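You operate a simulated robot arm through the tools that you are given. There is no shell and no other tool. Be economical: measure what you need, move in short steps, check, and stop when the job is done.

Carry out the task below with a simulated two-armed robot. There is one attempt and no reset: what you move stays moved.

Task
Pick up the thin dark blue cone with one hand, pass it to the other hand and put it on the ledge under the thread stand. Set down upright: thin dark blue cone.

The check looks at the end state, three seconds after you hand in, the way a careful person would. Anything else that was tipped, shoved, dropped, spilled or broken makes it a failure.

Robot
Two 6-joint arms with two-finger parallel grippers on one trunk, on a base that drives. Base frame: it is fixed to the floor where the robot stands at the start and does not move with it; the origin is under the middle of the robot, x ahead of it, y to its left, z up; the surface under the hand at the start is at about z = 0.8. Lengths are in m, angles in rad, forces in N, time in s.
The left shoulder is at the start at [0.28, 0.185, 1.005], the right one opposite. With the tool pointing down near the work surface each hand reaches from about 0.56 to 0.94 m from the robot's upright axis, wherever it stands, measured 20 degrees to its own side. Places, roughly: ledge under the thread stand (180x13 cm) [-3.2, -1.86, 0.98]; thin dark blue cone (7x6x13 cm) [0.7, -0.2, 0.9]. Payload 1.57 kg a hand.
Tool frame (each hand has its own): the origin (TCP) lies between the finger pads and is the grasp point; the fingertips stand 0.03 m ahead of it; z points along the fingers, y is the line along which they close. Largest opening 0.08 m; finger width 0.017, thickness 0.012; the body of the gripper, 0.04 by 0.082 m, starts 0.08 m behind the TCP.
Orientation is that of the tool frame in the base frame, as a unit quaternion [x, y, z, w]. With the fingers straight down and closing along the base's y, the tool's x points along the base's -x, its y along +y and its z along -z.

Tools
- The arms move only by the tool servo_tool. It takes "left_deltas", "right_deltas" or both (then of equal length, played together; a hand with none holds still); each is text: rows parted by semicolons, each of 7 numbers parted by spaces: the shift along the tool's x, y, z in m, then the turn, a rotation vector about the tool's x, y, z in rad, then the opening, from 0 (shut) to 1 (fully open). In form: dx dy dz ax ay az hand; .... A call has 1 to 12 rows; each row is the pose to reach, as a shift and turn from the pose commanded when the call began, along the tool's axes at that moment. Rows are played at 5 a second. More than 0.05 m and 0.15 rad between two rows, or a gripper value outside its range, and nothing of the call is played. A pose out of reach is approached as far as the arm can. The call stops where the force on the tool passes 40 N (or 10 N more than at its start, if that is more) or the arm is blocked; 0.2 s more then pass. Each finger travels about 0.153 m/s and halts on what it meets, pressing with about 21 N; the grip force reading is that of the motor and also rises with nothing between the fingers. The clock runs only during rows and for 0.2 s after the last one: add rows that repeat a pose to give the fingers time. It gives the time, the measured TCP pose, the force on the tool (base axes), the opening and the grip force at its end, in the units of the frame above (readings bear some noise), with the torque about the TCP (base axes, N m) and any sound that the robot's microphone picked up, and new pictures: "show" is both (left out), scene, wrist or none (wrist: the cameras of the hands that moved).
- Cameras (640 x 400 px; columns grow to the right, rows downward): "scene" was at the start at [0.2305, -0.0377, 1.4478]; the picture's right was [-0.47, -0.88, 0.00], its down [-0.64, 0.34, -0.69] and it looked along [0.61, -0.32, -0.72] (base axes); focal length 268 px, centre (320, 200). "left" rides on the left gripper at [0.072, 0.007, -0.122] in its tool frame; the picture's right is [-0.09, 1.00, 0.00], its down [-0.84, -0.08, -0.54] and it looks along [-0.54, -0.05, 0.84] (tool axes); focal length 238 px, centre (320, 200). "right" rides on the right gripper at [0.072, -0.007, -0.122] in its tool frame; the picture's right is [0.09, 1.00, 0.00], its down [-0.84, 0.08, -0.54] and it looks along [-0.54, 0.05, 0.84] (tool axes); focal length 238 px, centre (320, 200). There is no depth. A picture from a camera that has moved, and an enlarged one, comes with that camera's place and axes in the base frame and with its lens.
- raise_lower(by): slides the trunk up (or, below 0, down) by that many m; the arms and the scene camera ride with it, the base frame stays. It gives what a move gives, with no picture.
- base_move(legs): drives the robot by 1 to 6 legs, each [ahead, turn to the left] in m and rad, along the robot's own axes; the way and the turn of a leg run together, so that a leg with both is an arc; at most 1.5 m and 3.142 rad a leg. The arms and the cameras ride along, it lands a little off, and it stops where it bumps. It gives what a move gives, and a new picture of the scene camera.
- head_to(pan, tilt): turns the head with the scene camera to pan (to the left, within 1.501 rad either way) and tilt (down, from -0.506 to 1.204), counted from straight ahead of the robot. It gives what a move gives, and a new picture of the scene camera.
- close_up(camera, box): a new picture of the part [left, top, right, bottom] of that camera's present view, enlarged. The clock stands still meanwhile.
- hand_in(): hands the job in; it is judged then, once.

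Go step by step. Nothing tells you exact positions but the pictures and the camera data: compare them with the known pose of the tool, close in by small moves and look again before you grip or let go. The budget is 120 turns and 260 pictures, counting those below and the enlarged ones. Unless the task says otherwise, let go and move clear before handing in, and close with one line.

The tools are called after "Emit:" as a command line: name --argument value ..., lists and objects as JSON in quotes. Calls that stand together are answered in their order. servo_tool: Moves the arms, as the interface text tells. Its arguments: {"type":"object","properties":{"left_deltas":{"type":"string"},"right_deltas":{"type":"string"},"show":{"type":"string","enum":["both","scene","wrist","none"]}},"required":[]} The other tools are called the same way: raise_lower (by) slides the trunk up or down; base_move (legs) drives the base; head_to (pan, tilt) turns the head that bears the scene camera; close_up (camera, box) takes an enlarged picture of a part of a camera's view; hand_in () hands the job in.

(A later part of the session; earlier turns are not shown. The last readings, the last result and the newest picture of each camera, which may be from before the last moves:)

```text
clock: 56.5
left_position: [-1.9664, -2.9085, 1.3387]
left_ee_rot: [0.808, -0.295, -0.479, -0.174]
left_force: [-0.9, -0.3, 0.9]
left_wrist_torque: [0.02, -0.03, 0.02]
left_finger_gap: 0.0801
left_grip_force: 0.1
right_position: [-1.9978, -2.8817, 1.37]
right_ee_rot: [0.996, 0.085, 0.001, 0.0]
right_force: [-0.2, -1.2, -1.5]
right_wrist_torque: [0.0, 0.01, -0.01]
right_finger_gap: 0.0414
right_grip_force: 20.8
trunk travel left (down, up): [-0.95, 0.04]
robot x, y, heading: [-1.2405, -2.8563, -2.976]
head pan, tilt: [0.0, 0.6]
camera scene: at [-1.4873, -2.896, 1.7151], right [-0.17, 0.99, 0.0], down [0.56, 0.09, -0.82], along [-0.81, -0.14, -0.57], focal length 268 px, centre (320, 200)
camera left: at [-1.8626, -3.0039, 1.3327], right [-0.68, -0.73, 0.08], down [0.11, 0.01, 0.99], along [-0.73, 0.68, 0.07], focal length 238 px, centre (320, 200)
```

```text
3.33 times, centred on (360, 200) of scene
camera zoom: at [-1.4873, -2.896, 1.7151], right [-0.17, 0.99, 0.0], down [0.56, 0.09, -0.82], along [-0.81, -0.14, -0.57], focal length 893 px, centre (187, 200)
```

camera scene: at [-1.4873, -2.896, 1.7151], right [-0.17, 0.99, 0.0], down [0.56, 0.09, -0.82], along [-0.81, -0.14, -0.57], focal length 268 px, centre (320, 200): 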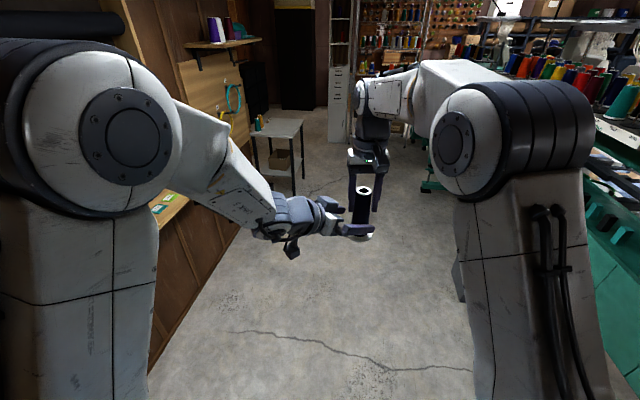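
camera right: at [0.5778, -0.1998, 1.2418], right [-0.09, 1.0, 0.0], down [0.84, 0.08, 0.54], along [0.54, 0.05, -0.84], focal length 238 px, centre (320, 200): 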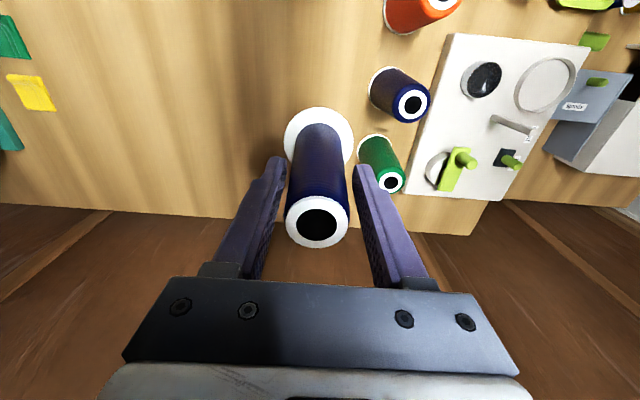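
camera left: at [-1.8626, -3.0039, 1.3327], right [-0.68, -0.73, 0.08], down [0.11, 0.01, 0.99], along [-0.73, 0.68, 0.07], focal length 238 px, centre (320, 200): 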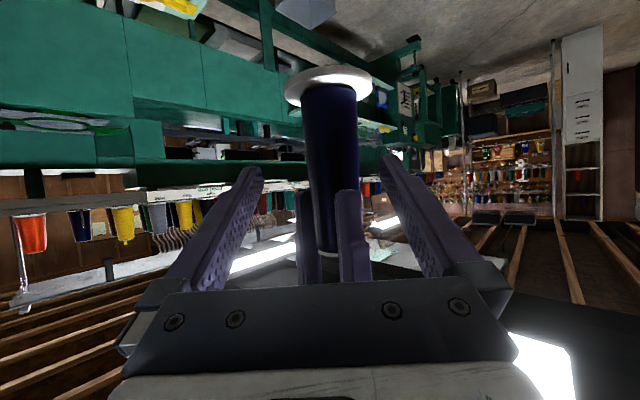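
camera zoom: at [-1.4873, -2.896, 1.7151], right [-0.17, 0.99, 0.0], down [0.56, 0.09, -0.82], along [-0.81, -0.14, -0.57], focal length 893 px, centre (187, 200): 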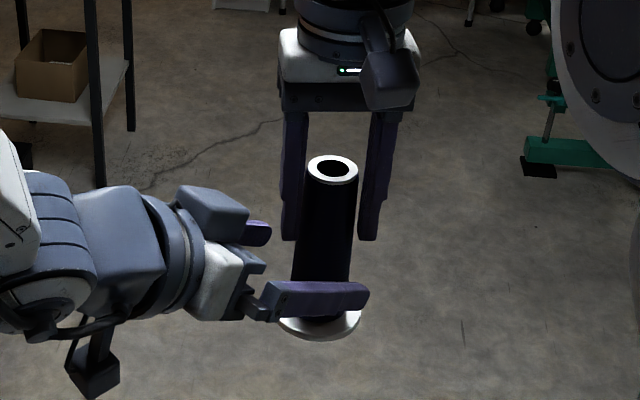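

Everything lines up; the cone is about 4 mm to the left hand's +y side. I'll advance the last 5 cm with that correction, still open.

Emit:
servo_tool --left_deltas "0.003 0.004 0.017 0 0 0 1; 0.005 0.004 0.034 0 0 0 1; 0.007 0.004 0.051 0 0 0 1; 0.007 0.004 0.051 0 0 0 1"

Emit:
close_up --camera "scene" --box '[280, 140, 440, 260]'

```text
clock: 57.5
left_position: [-2.0004, -2.8835, 1.307]
left_ee_rot: [0.808, -0.295, -0.479, -0.175]
left_force: [0.1, -0.5, -0.3]
left_wrist_torque: [0.0, -0.03, -0.04]
left_finger_gap: 0.0798
left_grip_force: 0.1
right_position: [-1.9978, -2.8821, 1.3693]
right_ee_rot: [0.996, 0.086, 0.0, 0.0]
right_force: [-0.6, -0.7, -0.7]
right_wrist_torque: [-0.02, -0.02, -0.01]
right_finger_gap: 0.0416
right_grip_force: 20.8
trunk travel left (down, up): [-0.95, 0.04]
robot x, y, heading: [-1.2396, -2.8487, -2.973]
head pan, tilt: [0.0, 0.6]
camera scene: at [-1.4874, -2.896, 1.7151], right [-0.17, 0.99, 0.0], down [0.56, 0.09, -0.82], along [-0.81, -0.14, -0.57], focal length 268 px, centre (320, 200)
camera left: at [-1.8971, -2.9802, 1.3014], right [-0.68, -0.73, 0.08], down [0.11, 0.01, 0.99], along [-0.73, 0.68, 0.07], focal length 238 px, centre (320, 200)
```

scene: 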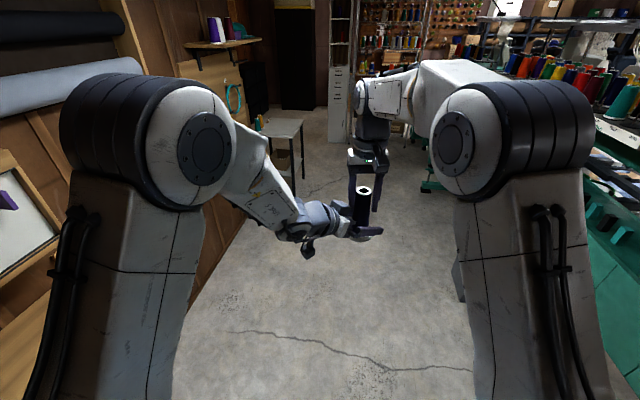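
left: 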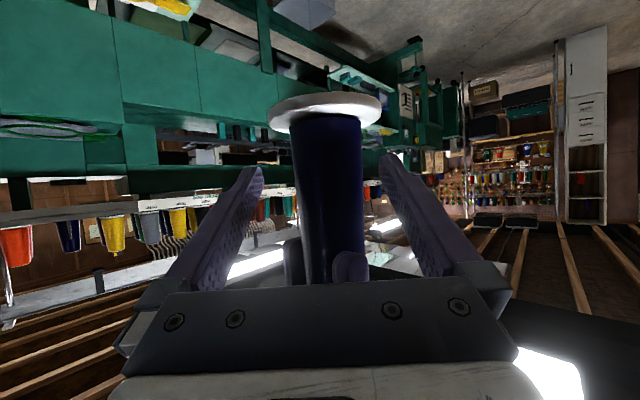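

```text
3.33 times, centred on (360, 200) of scene
camera zoom: at [-1.4874, -2.896, 1.7151], right [-0.17, 0.99, 0.0], down [0.56, 0.09, -0.82], along [-0.81, -0.14, -0.57], focal length 893 px, centre (187, 200)
```

zoom: 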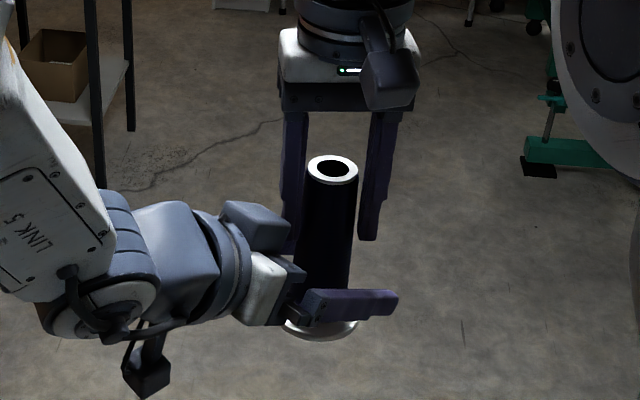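

The fingers straddle the cone between the foot and the right fingertips. I'll shift 3 mm to center and close the left hand gradually.

Emit:
servo_tool --left_deltas "0 0.003 0 0 0 0 1; 0 0.003 0 0 0 0 0.8; 0 0.003 0 0 0 0 0.7; 0 0.003 0 0 0 0 0.6; 0 0.003 0 0 0 0 0.5; 0 0.003 0 0 0 0 0.3; 0 0.003 0 0 0 0 0; 0 0.003 0 0 0 0 0; 0 0.003 0 0 0 0 0"

Emit:
close_up --camera "scene" --box '[280, 140, 440, 260]'

```text
clock: 59.5
left_position: [-2.0011, -2.8875, 1.3073]
left_ee_rot: [0.808, -0.294, -0.479, -0.174]
left_force: [-13.0, -17.1, -4.5]
left_wrist_torque: [0.36, -0.1, 0.14]
left_finger_gap: 0.0556
left_grip_force: 20.9
right_position: [-1.9958, -2.8801, 1.3697]
right_ee_rot: [0.996, 0.084, 0.002, -0.002]
right_force: [12.6, 16.7, 4.1]
right_wrist_torque: [0.64, -0.68, -0.16]
right_finger_gap: 0.0415
right_grip_force: 20.5
trunk travel left (down, up): [-0.95, 0.04]
robot x, y, heading: [-1.2412, -2.8582, -2.976]
head pan, tilt: [0.0, 0.6]
camera scene: at [-1.4872, -2.896, 1.7152], right [-0.17, 0.99, 0.0], down [0.56, 0.09, -0.83], along [-0.81, -0.14, -0.57], focal length 268 px, centre (320, 200)
camera left: at [-1.898, -2.9825, 1.3019], right [-0.67, -0.73, 0.08], down [0.11, 0.01, 0.99], along [-0.73, 0.68, 0.07], focal length 238 px, centre (320, 200)
```

scene: 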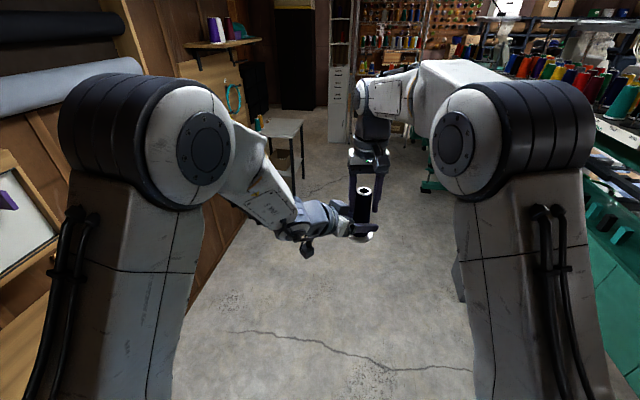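
left: 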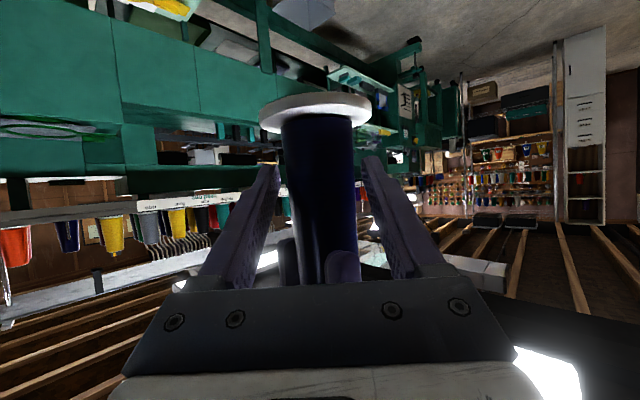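

```text
3.33 times, centred on (360, 200) of scene
camera zoom: at [-1.4872, -2.896, 1.7152], right [-0.17, 0.99, 0.0], down [0.56, 0.09, -0.83], along [-0.81, -0.14, -0.57], focal length 893 px, centre (187, 200)
```

zoom: 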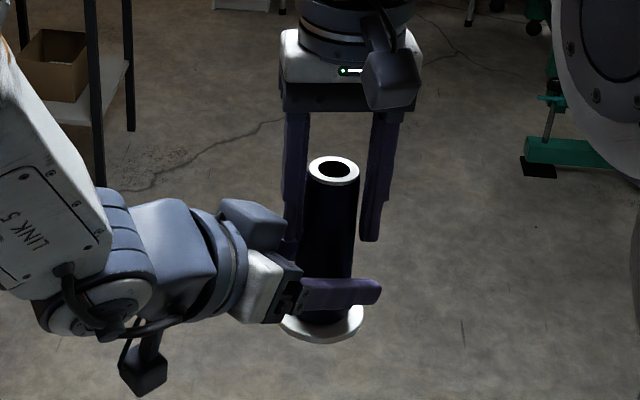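

Only the +y finger presses (side force ~21 N), so the left hand is still a few mm off. I'll shift it +y in small steps with the fingers closing.

Emit:
servo_tool --left_deltas "0 0.001 0 0 0 0 0; 0 0.002 0 0 0 0 0; 0 0.003 0 0 0 0 0; 0 0.003 0 0 0 0 0" --show "wrist"

```text
clock: 60.5
left_position: [-2.0016, -2.8893, 1.3078]
left_ee_rot: [0.808, -0.294, -0.479, -0.174]
left_force: [-9.0, -8.0, -9.6]
left_wrist_torque: [0.06, -0.07, -0.08]
left_finger_gap: 0.0554
left_grip_force: 21.4
right_position: [-1.9967, -2.8832, 1.3693]
right_ee_rot: [0.996, 0.086, 0.001, 0.001]
right_force: [8.6, 7.2, 8.7]
right_wrist_torque: [0.36, -0.35, 0.12]
right_finger_gap: 0.0412
right_grip_force: 21.0
trunk travel left (down, up): [-0.95, 0.04]
robot x, y, heading: [-1.2407, -2.8569, -2.975]
head pan, tilt: [0.0, 0.6]
camera left: at [-1.8989, -2.9848, 1.3029], right [-0.68, -0.73, 0.08], down [0.1, 0.01, 0.99], along [-0.73, 0.68, 0.07], focal length 238 px, centre (320, 200)
```

left: 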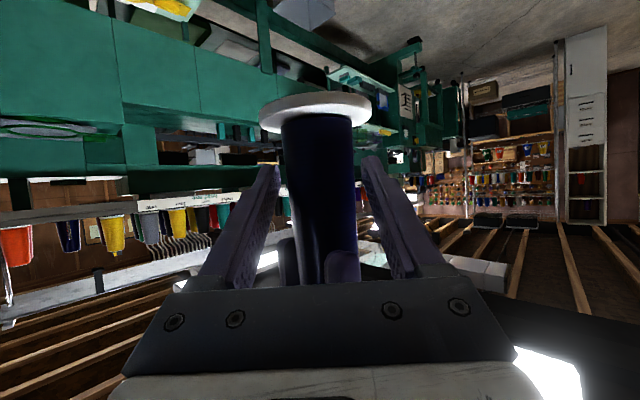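

The forces drop as it centers. One more small shift to relieve the rest.

Emit:
servo_tool --left_deltas "0.001 0.001 0 0 0 0 0; 0.002 0.002 0.001 0 0 0 0; 0.002 0.003 0.001 0 0 0 0; 0.002 0.003 0.001 0 0 0 0" --show "none"

```text
clock: 61.5
left_position: [-2.0037, -2.8901, 1.3062]
left_ee_rot: [0.806, -0.297, -0.48, -0.176]
left_force: [3.4, 10.4, 5.5]
left_wrist_torque: [-0.16, -0.25, -0.15]
left_finger_gap: 0.0552
left_grip_force: 21.0
right_position: [-1.9979, -2.8834, 1.3686]
right_ee_rot: [0.996, 0.085, 0.0, 0.0]
right_force: [-3.5, -9.4, -6.7]
right_wrist_torque: [-0.4, 0.5, 0.18]
right_finger_gap: 0.0417
right_grip_force: 20.7
trunk travel left (down, up): [-0.95, 0.04]
robot x, y, heading: [-1.2426, -2.8578, -2.975]
head pan, tilt: [0.0, 0.6]
```

It overshot slightly; I'll back off half of that.

Emit:
servo_tool --left_deltas "-0.0008 -0.0014 0 0 0 0 0; -0.0008 -0.0014 0 0 0 0 0" --show "none"

```text
clock: 62.1
left_position: [-2.0032, -2.8903, 1.306]
left_ee_rot: [0.807, -0.295, -0.48, -0.175]
left_force: [2.0, 9.7, 5.8]
left_wrist_torque: [-0.15, -0.14, -0.2]
left_finger_gap: 0.0546
left_grip_force: 21.3
right_position: [-1.9969, -2.8819, 1.3686]
right_ee_rot: [0.996, 0.085, 0.001, 0.0]
right_force: [-1.6, -9.8, -5.8]
right_wrist_torque: [-0.4, 0.21, 0.24]
right_finger_gap: 0.0412
right_grip_force: 20.9
trunk travel left (down, up): [-0.95, 0.04]
robot x, y, heading: [-1.2395, -2.8552, -2.974]
head pan, tilt: [0.0, 0.6]
```

Emit:
servo_tool --left_deltas "-0.001 -0.0012 0 0 0 0 0; -0.001 -0.0012 0 0 0 0 0" --show "none"

```text
clock: 62.8
left_position: [-2.0025, -2.8888, 1.3071]
left_ee_rot: [0.809, -0.294, -0.479, -0.174]
left_force: [-6.9, 7.3, -3.3]
left_wrist_torque: [-0.08, -0.13, -0.22]
left_finger_gap: 0.0545
left_grip_force: 21.2
right_position: [-1.9967, -2.8811, 1.3681]
right_ee_rot: [0.996, 0.086, 0.001, 0.0]
right_force: [6.4, -7.0, 2.4]
right_wrist_torque: [-0.41, -0.28, 0.32]
right_finger_gap: 0.0414
right_grip_force: 20.8
trunk travel left (down, up): [-0.95, 0.04]
robot x, y, heading: [-1.2395, -2.8534, -2.974]
head pan, tilt: [0.0, 0.6]
```

Both hands hold the cone with small forces. I'll now open the right hand gradually while the left keeps gripping.

Emit:
servo_tool --left_deltas "0 0 0.001 0 0 0 0; 0 0 0.001 0 0 0 0; 0 0 0.001 0 0 0 0; 0 0 0.001 0 0 0 0; 0 0 0.001 0 0 0 0; 0 0 0.001 0 0 0 0" --right_deltas "0 0 0 0 0 0 0.3; 0 0 0 0 0 0 0.5; 0 0 0 0 0 0 0.6; 0 0 0 0 0 0 0.75; 0 0 0 0 0 0 0.9; 0 0 0 0 0 0 0.9"

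Emit:
close_up --camera "scene" --box '[280, 140, 440, 260]'

```text
clock: 64.2
left_position: [-2.0019, -2.8884, 1.3069]
left_ee_rot: [0.808, -0.295, -0.479, -0.175]
left_force: [0.1, 0.1, 0.1]
left_wrist_torque: [0.01, 0.02, -0.01]
left_finger_gap: 0.0544
left_grip_force: 21.2
right_position: [-1.997, -2.8819, 1.3698]
right_ee_rot: [0.996, 0.085, 0.0, 0.0]
right_force: [-0.5, 0.0, -0.8]
right_wrist_torque: [-0.02, 0.0, -0.04]
right_finger_gap: 0.072
right_grip_force: 0.1
trunk travel left (down, up): [-0.95, 0.04]
robot x, y, heading: [-1.2416, -2.8515, -2.972]
head pan, tilt: [0.0, 0.6]
camera scene: at [-1.4872, -2.896, 1.7152], right [-0.17, 0.99, 0.0], down [0.56, 0.09, -0.83], along [-0.81, -0.14, -0.57], focal length 268 px, centre (320, 200)
camera right: at [-1.9283, -2.8628, 1.4915], right [0.26, -0.97, 0.0], down [-0.81, -0.22, 0.54], along [-0.52, -0.14, -0.84], focal length 238 px, centre (320, 200)
camera left: at [-1.8997, -2.9846, 1.3015], right [-0.68, -0.73, 0.08], down [0.11, 0.01, 0.99], along [-0.73, 0.68, 0.07], focal length 238 px, centre (320, 200)
```

scene: 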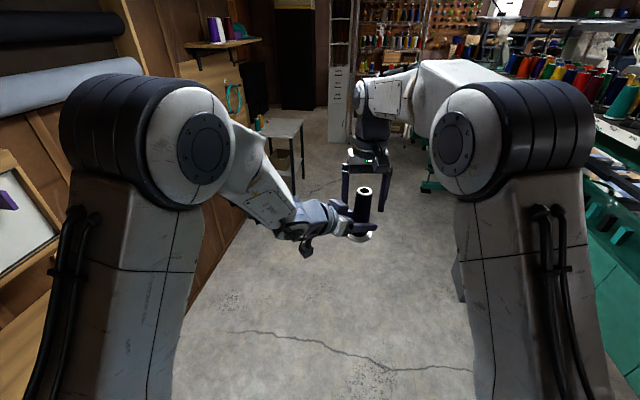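
right: 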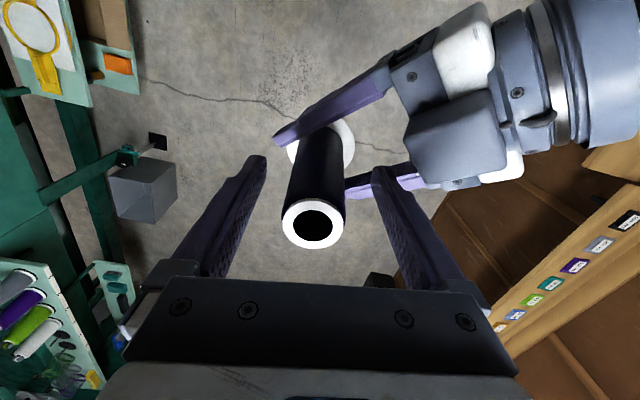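
left: 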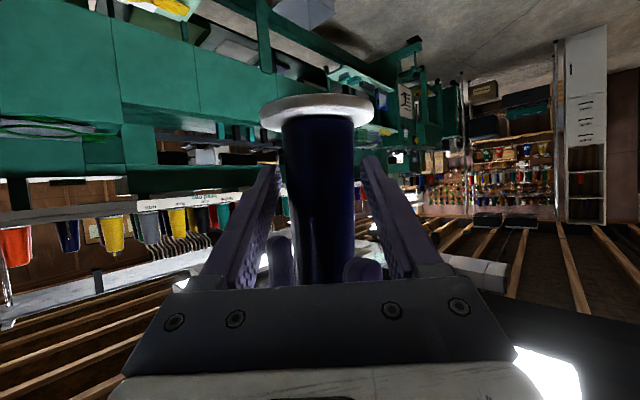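

```text
3.33 times, centred on (360, 200) of scene
camera zoom: at [-1.4872, -2.896, 1.7152], right [-0.17, 0.99, 0.0], down [0.56, 0.09, -0.83], along [-0.81, -0.14, -0.57], focal length 893 px, centre (187, 200)
```

zoom: 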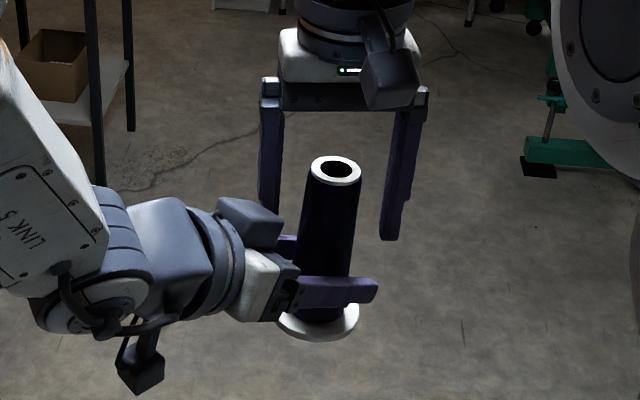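

The handover worked: the left hand alone holds the cone upright. I'll lift the right hand clear and then swing it away to the side.

Emit:
servo_tool --right_deltas "0 0 -0.03 0 0 0 0.9; 0 0 -0.06 0 0 0 0.9; 0 0 -0.09 0 0 0 0.9; 0 0 -0.12 0 0 0 0.9; 0.02 -0.035 -0.12 0 0 0 0.9; 0.04 -0.07 -0.12 0 0 0 0.9; 0.06 -0.105 -0.12 0 0 0 0.9; 0.08 -0.14 -0.12 0 0 0 0.9; 0.10 -0.175 -0.12 0 0 0 0.9; 0.12 -0.21 -0.12 0 0 0 0.9; 0.14 -0.245 -0.12 0 0 0 0.9" --show "scene"

Emit:
head_to --pan -1.0 --tilt 0.4

```text
clock: 66.5
left_position: [-2.0027, -2.8888, 1.3084]
left_ee_rot: [0.808, -0.295, -0.479, -0.174]
left_force: [0.2, -0.5, 0.0]
left_wrist_torque: [0.0, 0.0, -0.02]
left_finger_gap: 0.054
left_grip_force: 20.9
right_position: [-1.9018, -2.6159, 1.4907]
right_ee_rot: [0.996, 0.086, 0.001, 0.0]
right_force: [0.4, 0.9, 0.7]
right_wrist_torque: [0.01, -0.01, 0.01]
right_finger_gap: 0.0721
right_grip_force: 0.1
trunk travel left (down, up): [-0.95, 0.04]
robot x, y, heading: [-1.2401, -2.8538, -2.978]
head pan, tilt: [0.0, 0.6]
camera scene: at [-1.4872, -2.8959, 1.7152], right [-0.17, 0.99, 0.0], down [0.56, 0.09, -0.83], along [-0.81, -0.14, -0.56], focal length 268 px, centre (320, 200)
```

scene: 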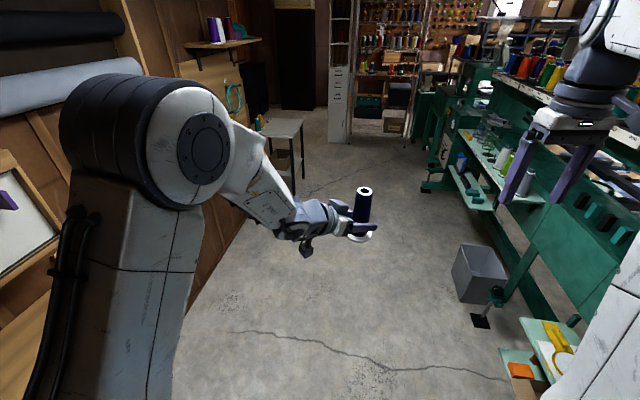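

```text
clock: 67.8
left_position: [-2.0018, -2.8885, 1.3069]
left_ee_rot: [0.808, -0.294, -0.479, -0.174]
left_force: [-0.2, -0.4, -0.5]
left_wrist_torque: [-0.01, 0.02, 0.0]
left_finger_gap: 0.0534
left_grip_force: 20.7
right_position: [-1.9032, -2.6169, 1.4896]
right_ee_rot: [0.996, 0.085, 0.001, 0.0]
right_force: [1.5, -0.2, 0.7]
right_wrist_torque: [0.0, 0.0, 0.01]
right_finger_gap: 0.072
right_grip_force: 0.0
trunk travel left (down, up): [-0.95, 0.04]
robot x, y, heading: [-1.2398, -2.8563, -2.972]
head pan, tilt: [-1.0, 0.4]
camera scene: at [-1.4624, -2.8128, 1.7334], right [0.74, 0.67, 0.0], down [0.26, -0.29, -0.92], along [-0.62, 0.68, -0.39], focal length 268 px, centre (320, 200)
```

scene: 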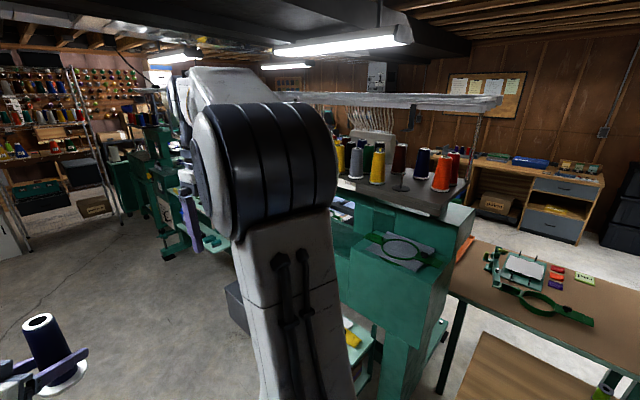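

The cone is safely in the left hand. Now, facing the ledge, I want the left tool to point straight ahead and the right arm out of the way at the robot's right side, so I'll swing both here in the open.

Emit:
servo_tool --left_deltas "0.005 0.013 -0.009 -0.0638 0 -0.0348 0; 0.01 0.027 -0.018 -0.1276 0 -0.0696 0; 0.015 0.04 -0.027 -0.1914 0 -0.1044 0; 0.019 0.053 -0.035 -0.2552 0 -0.1392 0; 0.024 0.066 -0.044 -0.319 0 -0.174 0; 0.029 0.08 -0.053 -0.3828 0 -0.2088 0; 0.034 0.093 -0.062 -0.4466 0 -0.2436 0; 0.039 0.106 -0.071 -0.5104 0 -0.2784 0; 0.044 0.119 -0.08 -0.5742 0 -0.3132 0; 0.048 0.133 -0.089 -0.638 0 -0.348 0; 0.053 0.146 -0.098 -0.7018 0 -0.3828 0; 0.058 0.159 -0.106 -0.7656 0 -0.4176 0" --right_deltas "0.03 -0.025 0 0 0 0.083 0.9; 0.06 -0.05 0 0 0 0.167 0.9; 0.09 -0.076 0 0 0 0.25 0.9; 0.12 -0.10 0 0 0 0.333 0.9; 0.15 -0.127 0 0 0 0.417 0.9; 0.18 -0.152 0 0 0 0.5 0.9; 0.21 -0.178 0 0 0 0.583 0.9; 0.24 -0.203 0 0 0 0.667 0.9; 0.27 -0.229 0 0 0 0.75 0.9; 0.30 -0.254 0 0 0 0.833 0.9; 0.33 -0.28 0 0 0 0.917 0.9; 0.363 -0.305 0 0 0 1.0 0.9" --show "none"

Emit:
head_to --pan 0 --tilt 0.6

```text
clock: 70.4
left_position: [-1.9898, -3.201, 1.3046]
left_ee_rot: [0.859, 0.042, -0.509, 0.036]
left_force: [-0.3, -1.3, -0.6]
left_wrist_torque: [0.01, 0.01, -0.09]
left_finger_gap: 0.0523
left_grip_force: 20.7
left hand out of reach, approached as far as the arm can: row 6, 7, 8, 9, 10, 11, 12
right_position: [-1.598, -2.2601, 1.4915]
right_ee_rot: [0.915, -0.403, -0.002, -0.002]
right_force: [0.1, -1.5, 1.3]
right_wrist_torque: [0.06, 0.0, 0.0]
right_finger_gap: 0.072
right_grip_force: 0.2
trunk travel left (down, up): [-0.95, 0.04]
robot x, y, heading: [-1.2433, -2.8528, -2.977]
head pan, tilt: [-1.0, 0.4]
```

```text
clock: 71.7
left_position: [-1.991, -3.1953, 1.3055]
left_ee_rot: [0.859, 0.039, -0.509, 0.034]
left_force: [0.0, -0.4, -0.3]
left_wrist_torque: [0.02, -0.02, 0.0]
left_finger_gap: 0.0521
left_grip_force: 21.6
right_position: [-1.5993, -2.2573, 1.4894]
right_ee_rot: [0.915, -0.403, 0.0, 0.0]
right_force: [-0.1, 1.2, 0.2]
right_wrist_torque: [0.0, 0.0, -0.02]
right_finger_gap: 0.0718
right_grip_force: 0.0
trunk travel left (down, up): [-0.95, 0.04]
robot x, y, heading: [-1.2408, -2.8526, -2.973]
head pan, tilt: [0.0, 0.6]
camera scene: at [-1.4871, -2.896, 1.7152], right [-0.17, 0.99, 0.0], down [0.56, 0.09, -0.83], along [-0.81, -0.14, -0.56], focal length 268 px, centre (320, 200)
```

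scene: 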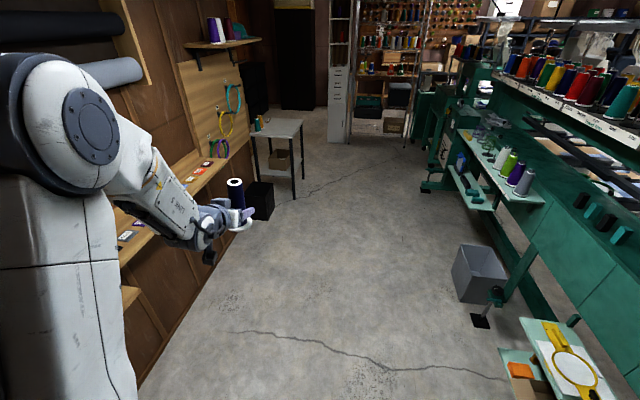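

Left hand now points straight ahead at robot (0.80, 0.21), right arm is tucked to the side. Let me zoom on the ledge from here.

Emit:
close_up --camera "scene" --box '[440, 110, 640, 260]'

Emit:
head_to --pan -0.9 --tilt 0.5

```text
2.67 times, centred on (540, 185) of scene
camera zoom: at [-1.4871, -2.896, 1.7152], right [-0.17, 0.99, 0.0], down [0.56, 0.09, -0.83], along [-0.81, -0.14, -0.56], focal length 714 px, centre (-267, 240)
```

zoom: 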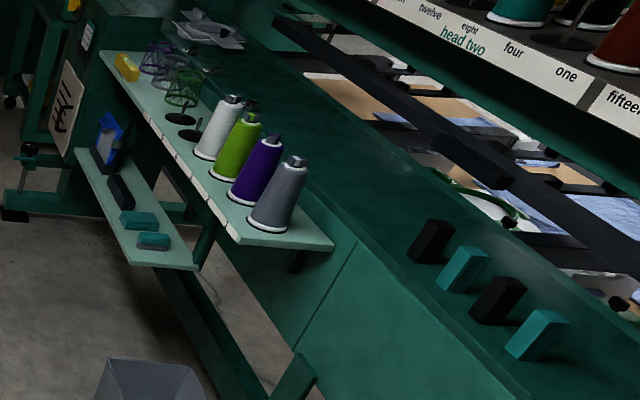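

```text
clock: 72.9
left_position: [-1.9917, -3.1969, 1.3055]
left_ee_rot: [0.859, 0.038, -0.509, 0.034]
left_force: [-0.3, 0.0, -1.0]
left_wrist_torque: [0.01, 0.0, -0.03]
left_finger_gap: 0.0519
left_grip_force: 21.1
right_position: [-1.5987, -2.2577, 1.4893]
right_ee_rot: [0.915, -0.402, -0.001, 0.0]
right_force: [0.1, -1.2, 0.1]
right_wrist_torque: [0.03, -0.01, -0.03]
right_finger_gap: 0.072
right_grip_force: 0.1
trunk travel left (down, up): [-0.95, 0.04]
robot x, y, heading: [-1.2435, -2.8567, -2.97]
head pan, tilt: [-0.901, 0.499]
camera scene: at [-1.4677, -2.8204, 1.7242], right [0.67, 0.74, 0.0], down [0.36, -0.32, -0.88], along [-0.65, 0.59, -0.48], focal length 268 px, centre (320, 200)
```

scene: 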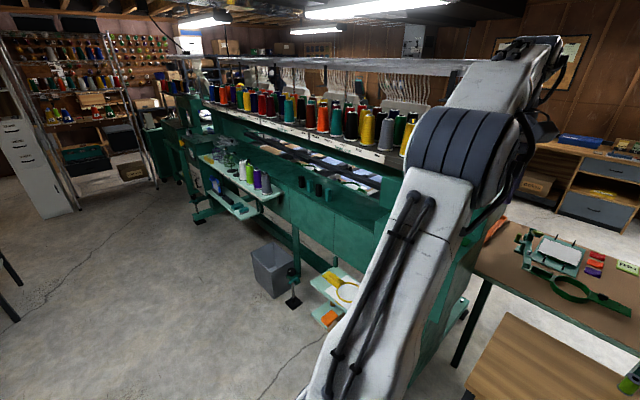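

The dark green ledge (z≈0.98, y≈-1.93…-1.79) has four blocks at x≈-2.45…-2.69, and free room east of them around x≈-2.33. I'll drive to (-2.12,-2.9), turn to face the machine, and look closely.

Emit:
base_move --legs '[[0, -0.12], [0.88, 0], [0, -1.62]]'

Emit:
head_to --pan 0.15 --tilt 0.75

```text
clock: 82.1
left_position: [-2.3366, -2.1037, 1.3045]
left_ee_rot: [-0.583, 0.631, 0.355, 0.368]
left_force: [-0.4, -0.6, -0.5]
left_wrist_torque: [-0.01, -0.02, 0.0]
left_finger_gap: 0.0521
left_grip_force: 20.9
right_position: [-1.4757, -2.647, 1.4885]
right_ee_rot: [-0.281, 0.96, -0.001, 0.0]
right_force: [0.2, -0.1, -0.9]
right_wrist_torque: [-0.03, 0.02, 0.0]
right_finger_gap: 0.0717
right_grip_force: 0.1
trunk travel left (down, up): [-0.95, 0.04]
robot x, y, heading: [-2.1252, -2.8999, 1.57]
head pan, tilt: [-0.901, 0.499]
camera scene: at [-2.0525, -2.6831, 1.7242], right [0.62, -0.79, 0.0], down [-0.38, -0.3, -0.88], along [0.69, 0.54, -0.48], focal length 268 px, centre (320, 200)
```

scene: 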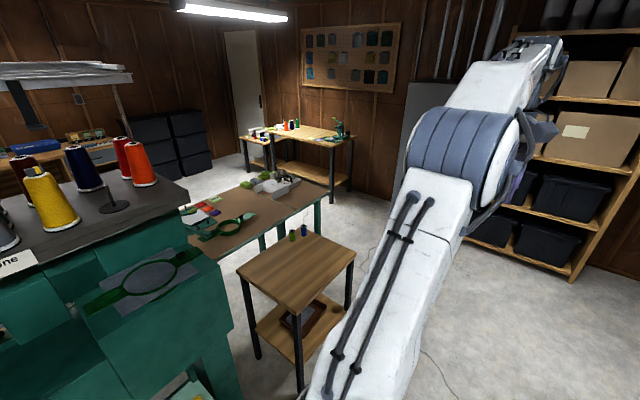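

```text
clock: 83.4
left_position: [-2.3354, -2.1034, 1.3067]
left_ee_rot: [-0.584, 0.63, 0.356, 0.366]
left_force: [-1.1, 0.0, 0.3]
left_wrist_torque: [0.0, 0.0, -0.01]
left_finger_gap: 0.0523
left_grip_force: 20.9
right_position: [-1.4755, -2.6479, 1.4888]
right_ee_rot: [-0.282, 0.959, 0.0, -0.001]
right_force: [1.0, 0.4, -0.2]
right_wrist_torque: [0.01, -0.01, 0.02]
right_finger_gap: 0.072
right_grip_force: 0.1
trunk travel left (down, up): [-0.95, 0.04]
robot x, y, heading: [-2.1224, -2.9032, 1.569]
head pan, tilt: [0.15, 0.75]
camera scene: at [-2.1362, -2.6574, 1.7023], right [0.99, 0.15, 0.0], down [0.1, -0.67, -0.73], along [-0.11, 0.72, -0.68], focal length 268 px, centre (320, 200)
```

scene: 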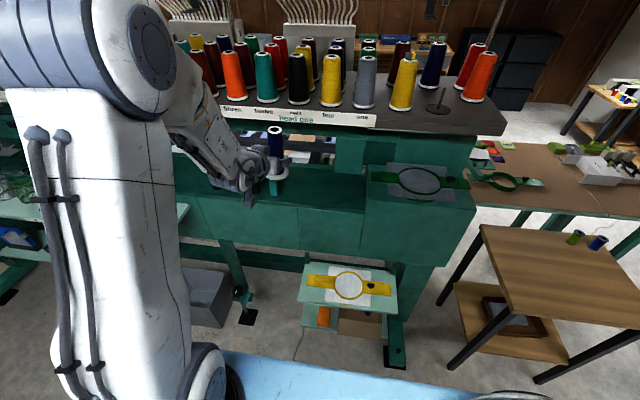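

I'm now facing the ledge; the free part lies between the hand and the hoop box. I'll zoom in.

Emit:
close_up --camera "scene" --box '[210, 110, 430, 250]'

Emit:
close_up --camera "left" --box '[0, 0, 640, 400]'

```text
2.86 times, centred on (320, 180) of scene
camera zoom: at [-2.1362, -2.6574, 1.7023], right [0.99, 0.15, 0.0], down [0.1, -0.67, -0.73], along [-0.11, 0.72, -0.68], focal length 765 px, centre (320, 257)
```

zoom: 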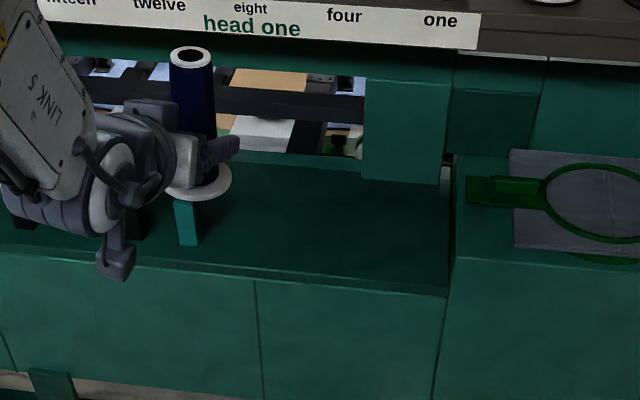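

```text
1.00 times, centred on (320, 200) of left (not enlarged: the box is as wide or as high as the picture)
camera zoom: at [-2.3523, -2.2429, 1.2998], right [-0.99, 0.11, 0.1], down [0.09, -0.08, 0.99], along [0.12, 0.99, 0.07], focal length 238 px, centre (320, 200)
```

zoom: 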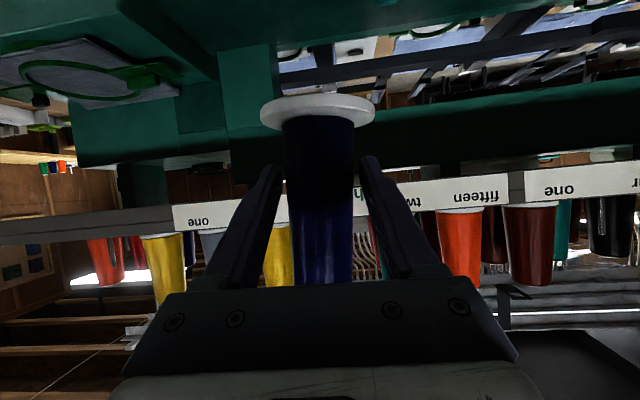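

There is a clear stretch of ledge between the last block (x≈-2.44) and the hoop box; I'll aim at (-2.34,-1.87). Next I lower the trunk by 0.2 m and drive 0.17 m ahead.

Emit:
raise_lower --by -0.2

Emit:
base_move --legs '[[0.17, 0]]'

Emit:
close_up --camera "scene" --box '[200, 60, 420, 200]'

```text
clock: 85.5
left_position: [-2.336, -2.1042, 1.1043]
left_ee_rot: [-0.584, 0.63, 0.356, 0.367]
left_force: [-0.4, -0.3, -0.1]
left_wrist_torque: [-0.04, 0.02, 0.01]
left_finger_gap: 0.0519
left_grip_force: 20.6
right_position: [-1.4746, -2.6478, 1.289]
right_ee_rot: [-0.282, 0.959, 0.001, 0.0]
right_force: [-0.1, 0.0, 0.3]
right_wrist_torque: [-0.01, -0.01, -0.01]
right_finger_gap: 0.0721
right_grip_force: 0.0
trunk travel left (down, up): [-0.75, 0.24]
robot x, y, heading: [-2.1239, -2.9006, 1.57]
head pan, tilt: [0.15, 0.75]
```

```text
clock: 87.0
left_position: [-2.3338, -1.9304, 1.1051]
left_ee_rot: [-0.584, 0.631, 0.355, 0.367]
left_force: [0.4, -0.4, 0.0]
left_wrist_torque: [-0.01, 0.01, -0.02]
left_finger_gap: 0.0518
left_grip_force: 20.8
right_position: [-1.4745, -2.4785, 1.2892]
right_ee_rot: [-0.281, 0.96, 0.0, 0.0]
right_force: [0.2, 0.3, 1.0]
right_wrist_torque: [0.04, 0.02, 0.0]
right_finger_gap: 0.0717
right_grip_force: 0.1
trunk travel left (down, up): [-0.75, 0.24]
robot x, y, heading: [-2.1222, -2.7272, 1.566]
head pan, tilt: [0.15, 0.75]
camera scene: at [-2.1352, -2.4861, 1.5024], right [0.99, 0.15, 0.0], down [0.1, -0.67, -0.73], along [-0.11, 0.72, -0.68], focal length 268 px, centre (320, 200)
```

scene: 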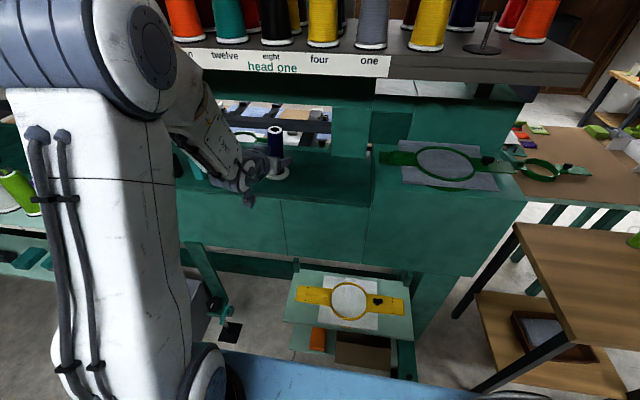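

```text
2.86 times, centred on (310, 130) of scene
camera zoom: at [-2.1352, -2.4861, 1.5024], right [0.99, 0.15, 0.0], down [0.1, -0.67, -0.73], along [-0.11, 0.72, -0.68], focal length 765 px, centre (349, 400)
```

zoom: 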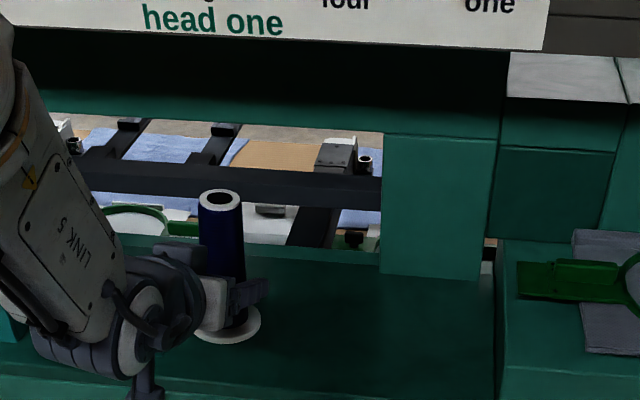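

The cone is over the ledge edge zone, foot about 7 cm above it. I'll move 8.5 cm further in at this height, trimming the slight lean, and check.

Emit:
servo_tool --left_deltas "-0.01 0.003 0.018 0 0 -0.01 0; -0.02 0.006 0.037 0 0 -0.02 0; -0.03 0.009 0.056 0 0 -0.03 0; -0.04 0.0115 0.0742 0 0 -0.03 0; -0.04 0.0115 0.0742 0 0 -0.03 0"

Emit:
close_up --camera "scene" --box '[200, 80, 400, 220]'

```text
clock: 88.2
left_position: [-2.3394, -1.846, 1.105]
left_ee_rot: [-0.593, 0.622, 0.35, 0.373]
left_force: [0.1, -0.3, 0.0]
left_wrist_torque: [-0.03, 0.0, 0.03]
left_finger_gap: 0.0519
left_grip_force: 21.1
right_position: [-1.4736, -2.4774, 1.2892]
right_ee_rot: [-0.281, 0.96, 0.001, 0.0]
right_force: [-0.7, 0.2, 0.3]
right_wrist_torque: [-0.02, -0.01, -0.01]
right_finger_gap: 0.0723
right_grip_force: 0.0
trunk travel left (down, up): [-0.75, 0.24]
robot x, y, heading: [-2.1264, -2.7279, 1.565]
head pan, tilt: [0.15, 0.75]
camera scene: at [-2.1352, -2.4855, 1.5023], right [0.99, 0.15, 0.0], down [0.1, -0.67, -0.73], along [-0.11, 0.72, -0.68], focal length 268 px, centre (320, 200)
camera left: at [-2.3546, -1.9858, 1.0991], right [-0.99, 0.1, 0.07], down [0.07, -0.08, 0.99], along [0.1, 0.99, 0.07], focal length 238 px, centre (320, 200)
```

scene: 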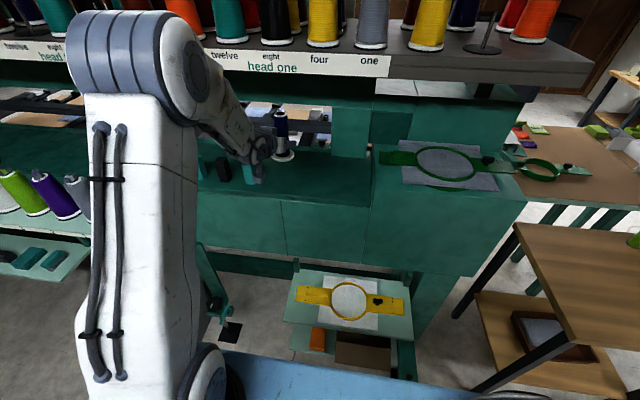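
left: 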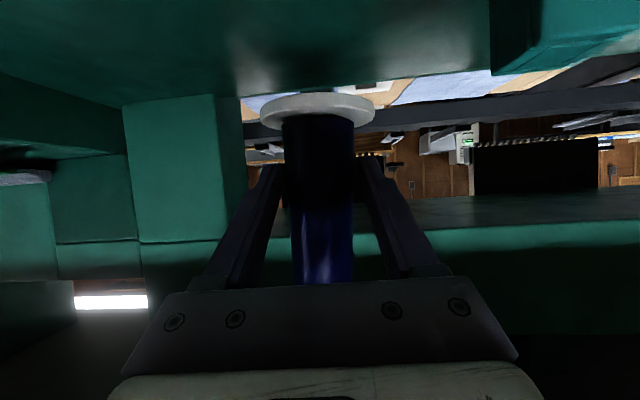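

```text
2.86 times, centred on (300, 150) of scene
camera zoom: at [-2.1352, -2.4855, 1.5023], right [0.99, 0.15, 0.0], down [0.1, -0.67, -0.73], along [-0.11, 0.72, -0.68], focal length 765 px, centre (377, 343)
```

zoom: 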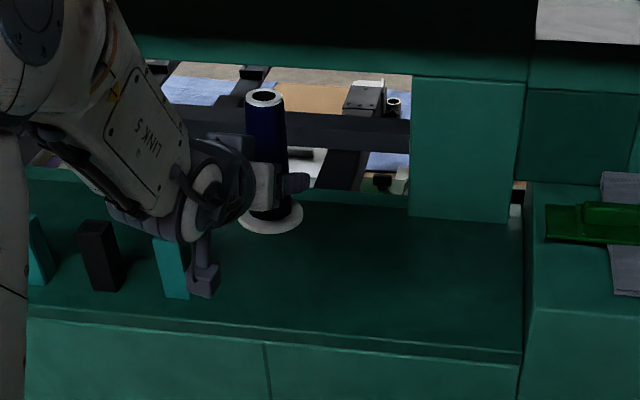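

The hand clears the blocks and camera is off the ledge. I'll trim the small lean and lower 6 cm.

Emit:
servo_tool --left_deltas "0.013 0 0.007 0.006 0.006 -0.011 0; 0.026 -0.001 0.014 0.012 0.012 -0.022 0; 0.039 -0.001 0.021 0.012 0.012 -0.022 0; 0.0526 -0.0013 0.0286 0.012 0.012 -0.022 0; 0.0526 -0.0013 0.0286 0.012 0.012 -0.022 0"

Emit:
close_up --camera "scene" --box '[220, 90, 340, 190]'

```text
clock: 89.4
left_position: [-2.3365, -1.8467, 1.0469]
left_ee_rot: [-0.599, 0.621, 0.338, 0.376]
left_force: [-0.5, -0.1, 0.1]
left_wrist_torque: [0.02, 0.02, 0.0]
left_finger_gap: 0.0517
left_grip_force: 21.1
right_position: [-1.4739, -2.478, 1.2883]
right_ee_rot: [-0.281, 0.96, 0.0, 0.0]
right_force: [0.3, -0.5, -0.2]
right_wrist_torque: [-0.03, -0.01, -0.03]
right_finger_gap: 0.0719
right_grip_force: 0.0
trunk travel left (down, up): [-0.75, 0.24]
robot x, y, heading: [-2.1225, -2.7277, 1.566]
head pan, tilt: [0.15, 0.75]
camera scene: at [-2.1352, -2.4855, 1.5023], right [0.99, 0.15, 0.0], down [0.1, -0.67, -0.73], along [-0.11, 0.72, -0.68], focal length 268 px, centre (320, 200)
camera left: at [-2.3518, -1.9868, 1.043], right [-0.99, 0.1, 0.05], down [0.04, -0.07, 1.0], along [0.1, 0.99, 0.06], focal length 238 px, centre (320, 200)
```

scene: 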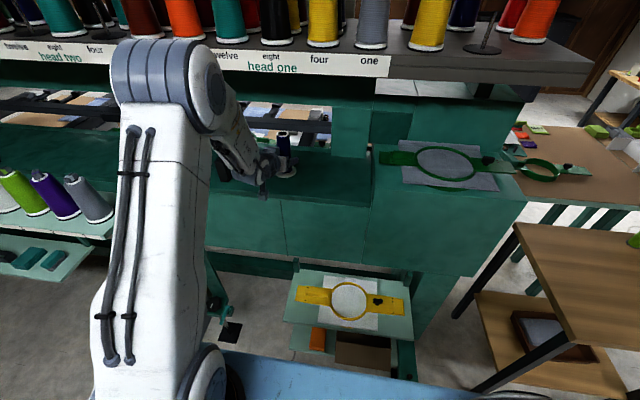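
left: 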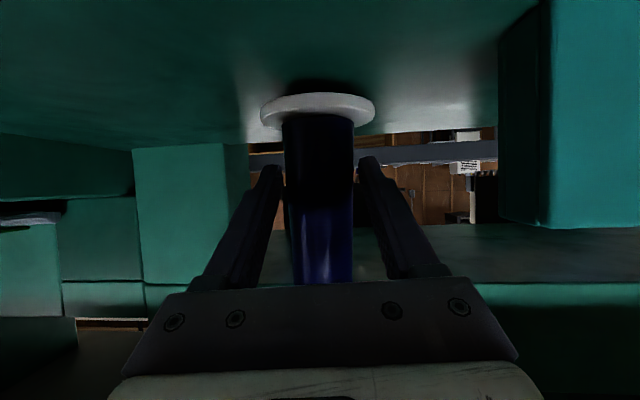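

```text
4.00 times, centred on (280, 140) of scene
camera zoom: at [-2.1352, -2.4855, 1.5023], right [0.99, 0.15, 0.0], down [0.1, -0.67, -0.73], along [-0.11, 0.72, -0.68], focal length 1071 px, centre (480, 440)
```

zoom: 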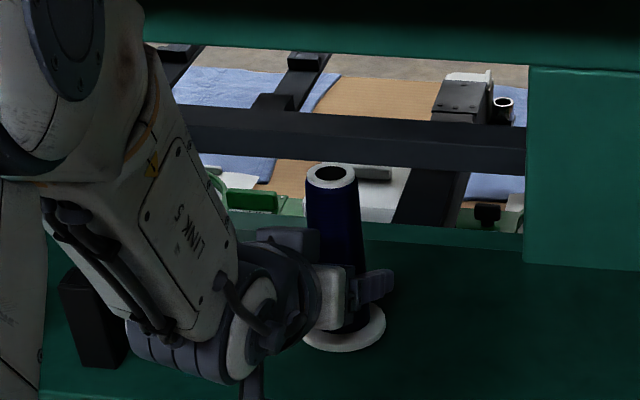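

The foot is now just above the ledge with the fingers clear of the teal block. I'll lower in small steps, watching the force.

Emit:
servo_tool --left_deltas "0.0035 0 0.002 0 0 0 0; 0.007 0 0.004 0 0 0 0; 0.0105 0 0.006 0 0 0 0; 0.0105 0 0.006 0 0 0 0" --show "wrist"

```text
clock: 90.4
left_position: [-2.337, -1.8442, 1.0358]
left_ee_rot: [-0.598, 0.619, 0.341, 0.379]
left_force: [0.9, -3.5, 15.4]
left_wrist_torque: [0.44, -0.16, -0.03]
left_finger_gap: 0.0521
left_grip_force: 21.3
right_position: [-1.4742, -2.4783, 1.2898]
right_ee_rot: [-0.28, 0.96, 0.0, -0.001]
right_force: [0.6, 0.2, -0.2]
right_wrist_torque: [-0.01, -0.01, 0.02]
right_finger_gap: 0.0722
right_grip_force: 0.0
trunk travel left (down, up): [-0.75, 0.24]
robot x, y, heading: [-2.1228, -2.7294, 1.566]
head pan, tilt: [0.15, 0.75]
camera left: at [-2.3517, -1.9859, 1.032], right [-0.99, 0.1, 0.05], down [0.04, -0.07, 1.0], along [0.1, 0.99, 0.07], focal length 238 px, centre (320, 200)
```

left: 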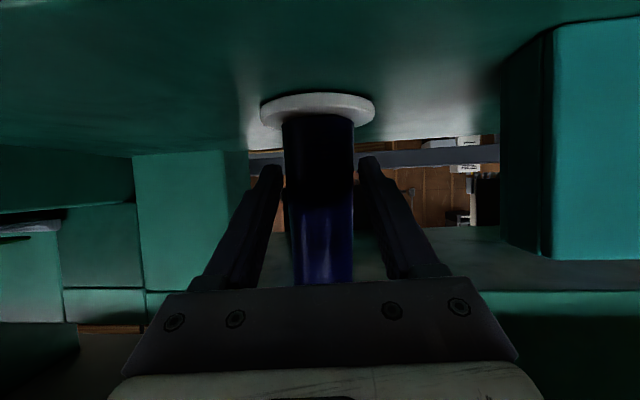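

Contact with the ledge (15 N); the torque says the far rim touches first, so the cone leans slightly forward. I'll pitch back a bit to seat the foot flat.

Emit:
servo_tool --left_deltas "0 0 0 0 -0.01 0 0; 0 0 0 0 -0.02 0 0; 0 0 0 0 -0.02 0 0" --show "none"

```text
clock: 91.2
left_position: [-2.3391, -1.846, 1.0352]
left_ee_rot: [-0.594, 0.616, 0.345, 0.385]
left_force: [-0.4, -6.5, 21.7]
left_wrist_torque: [0.46, -0.24, -0.05]
left_finger_gap: 0.0522
left_grip_force: 21.0
right_position: [-1.4742, -2.4772, 1.2893]
right_ee_rot: [-0.28, 0.96, 0.0, 0.0]
right_force: [-0.2, 0.5, 0.2]
right_wrist_torque: [-0.01, 0.02, 0.0]
right_finger_gap: 0.072
right_grip_force: 0.0
trunk travel left (down, up): [-0.75, 0.24]
robot x, y, heading: [-2.1236, -2.7341, 1.569]
head pan, tilt: [0.15, 0.75]
```

Emit:
servo_tool --left_deltas "-0.001 0 0 0 -0.015 0 0; -0.001 0 0 0 -0.03 0 0; -0.001 0 0 0 -0.045 0 0; -0.001 0 0 0 -0.045 0 0" --show "wrist"

Emit:
close_up --camera "scene" --box '[220, 90, 340, 190]'

```text
clock: 92.2
left_position: [-2.3376, -1.8458, 1.0346]
left_ee_rot: [-0.586, 0.61, 0.354, 0.399]
left_force: [1.6, -8.0, 16.9]
left_wrist_torque: [0.0, -0.05, -0.05]
left_finger_gap: 0.0521
left_grip_force: 21.5
right_position: [-1.4734, -2.4786, 1.2891]
right_ee_rot: [-0.281, 0.96, 0.0, 0.001]
right_force: [-1.1, -0.5, 0.3]
right_wrist_torque: [0.01, 0.0, 0.0]
right_finger_gap: 0.072
right_grip_force: 0.0
trunk travel left (down, up): [-0.75, 0.24]
robot x, y, heading: [-2.1253, -2.7262, 1.565]
head pan, tilt: [0.15, 0.75]
camera left: at [-2.3535, -1.9859, 1.0215], right [-0.99, 0.1, 0.05], down [0.03, -0.13, 0.99], along [0.11, 0.99, 0.12], focal length 238 px, centre (320, 200)
```

left: 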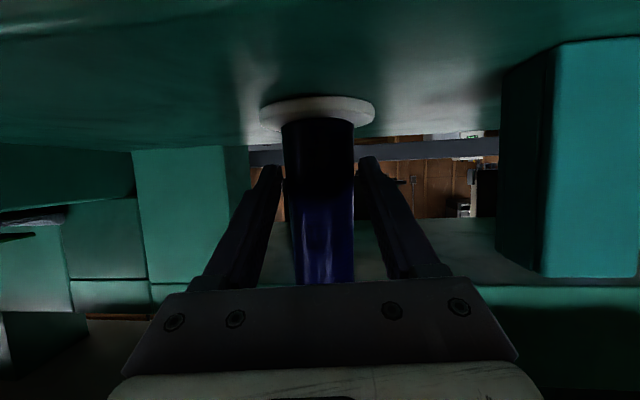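

```text
4.00 times, centred on (280, 140) of scene
camera zoom: at [-2.1348, -2.487, 1.5025], right [0.99, 0.14, 0.0], down [0.1, -0.67, -0.73], along [-0.11, 0.72, -0.68], focal length 1071 px, centre (480, 440)
```

zoom: 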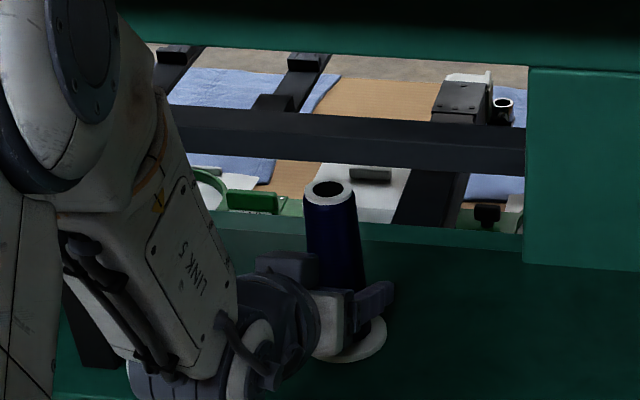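

The foot is about flat now (torque near zero) and the cone looks upright. I'll relieve some of the pressing force before letting go.

Emit:
servo_tool --left_deltas "-0.0008 0 -0.001 0 0 0 0; -0.0008 0 -0.001 0 0 0 0" --show "none"

```text
clock: 92.8
left_position: [-2.3383, -1.8462, 1.0343]
left_ee_rot: [-0.587, 0.61, 0.354, 0.397]
left_force: [1.7, 0.9, 4.1]
left_wrist_torque: [0.23, -0.08, -0.05]
left_finger_gap: 0.0523
left_grip_force: 20.7
right_position: [-1.4739, -2.4785, 1.2896]
right_ee_rot: [-0.281, 0.96, -0.001, 0.0]
right_force: [0.3, 0.2, -0.3]
right_wrist_torque: [-0.03, -0.01, -0.04]
right_finger_gap: 0.0725
right_grip_force: 0.1
trunk travel left (down, up): [-0.75, 0.24]
robot x, y, heading: [-2.1227, -2.7256, 1.568]
head pan, tilt: [0.15, 0.75]
```

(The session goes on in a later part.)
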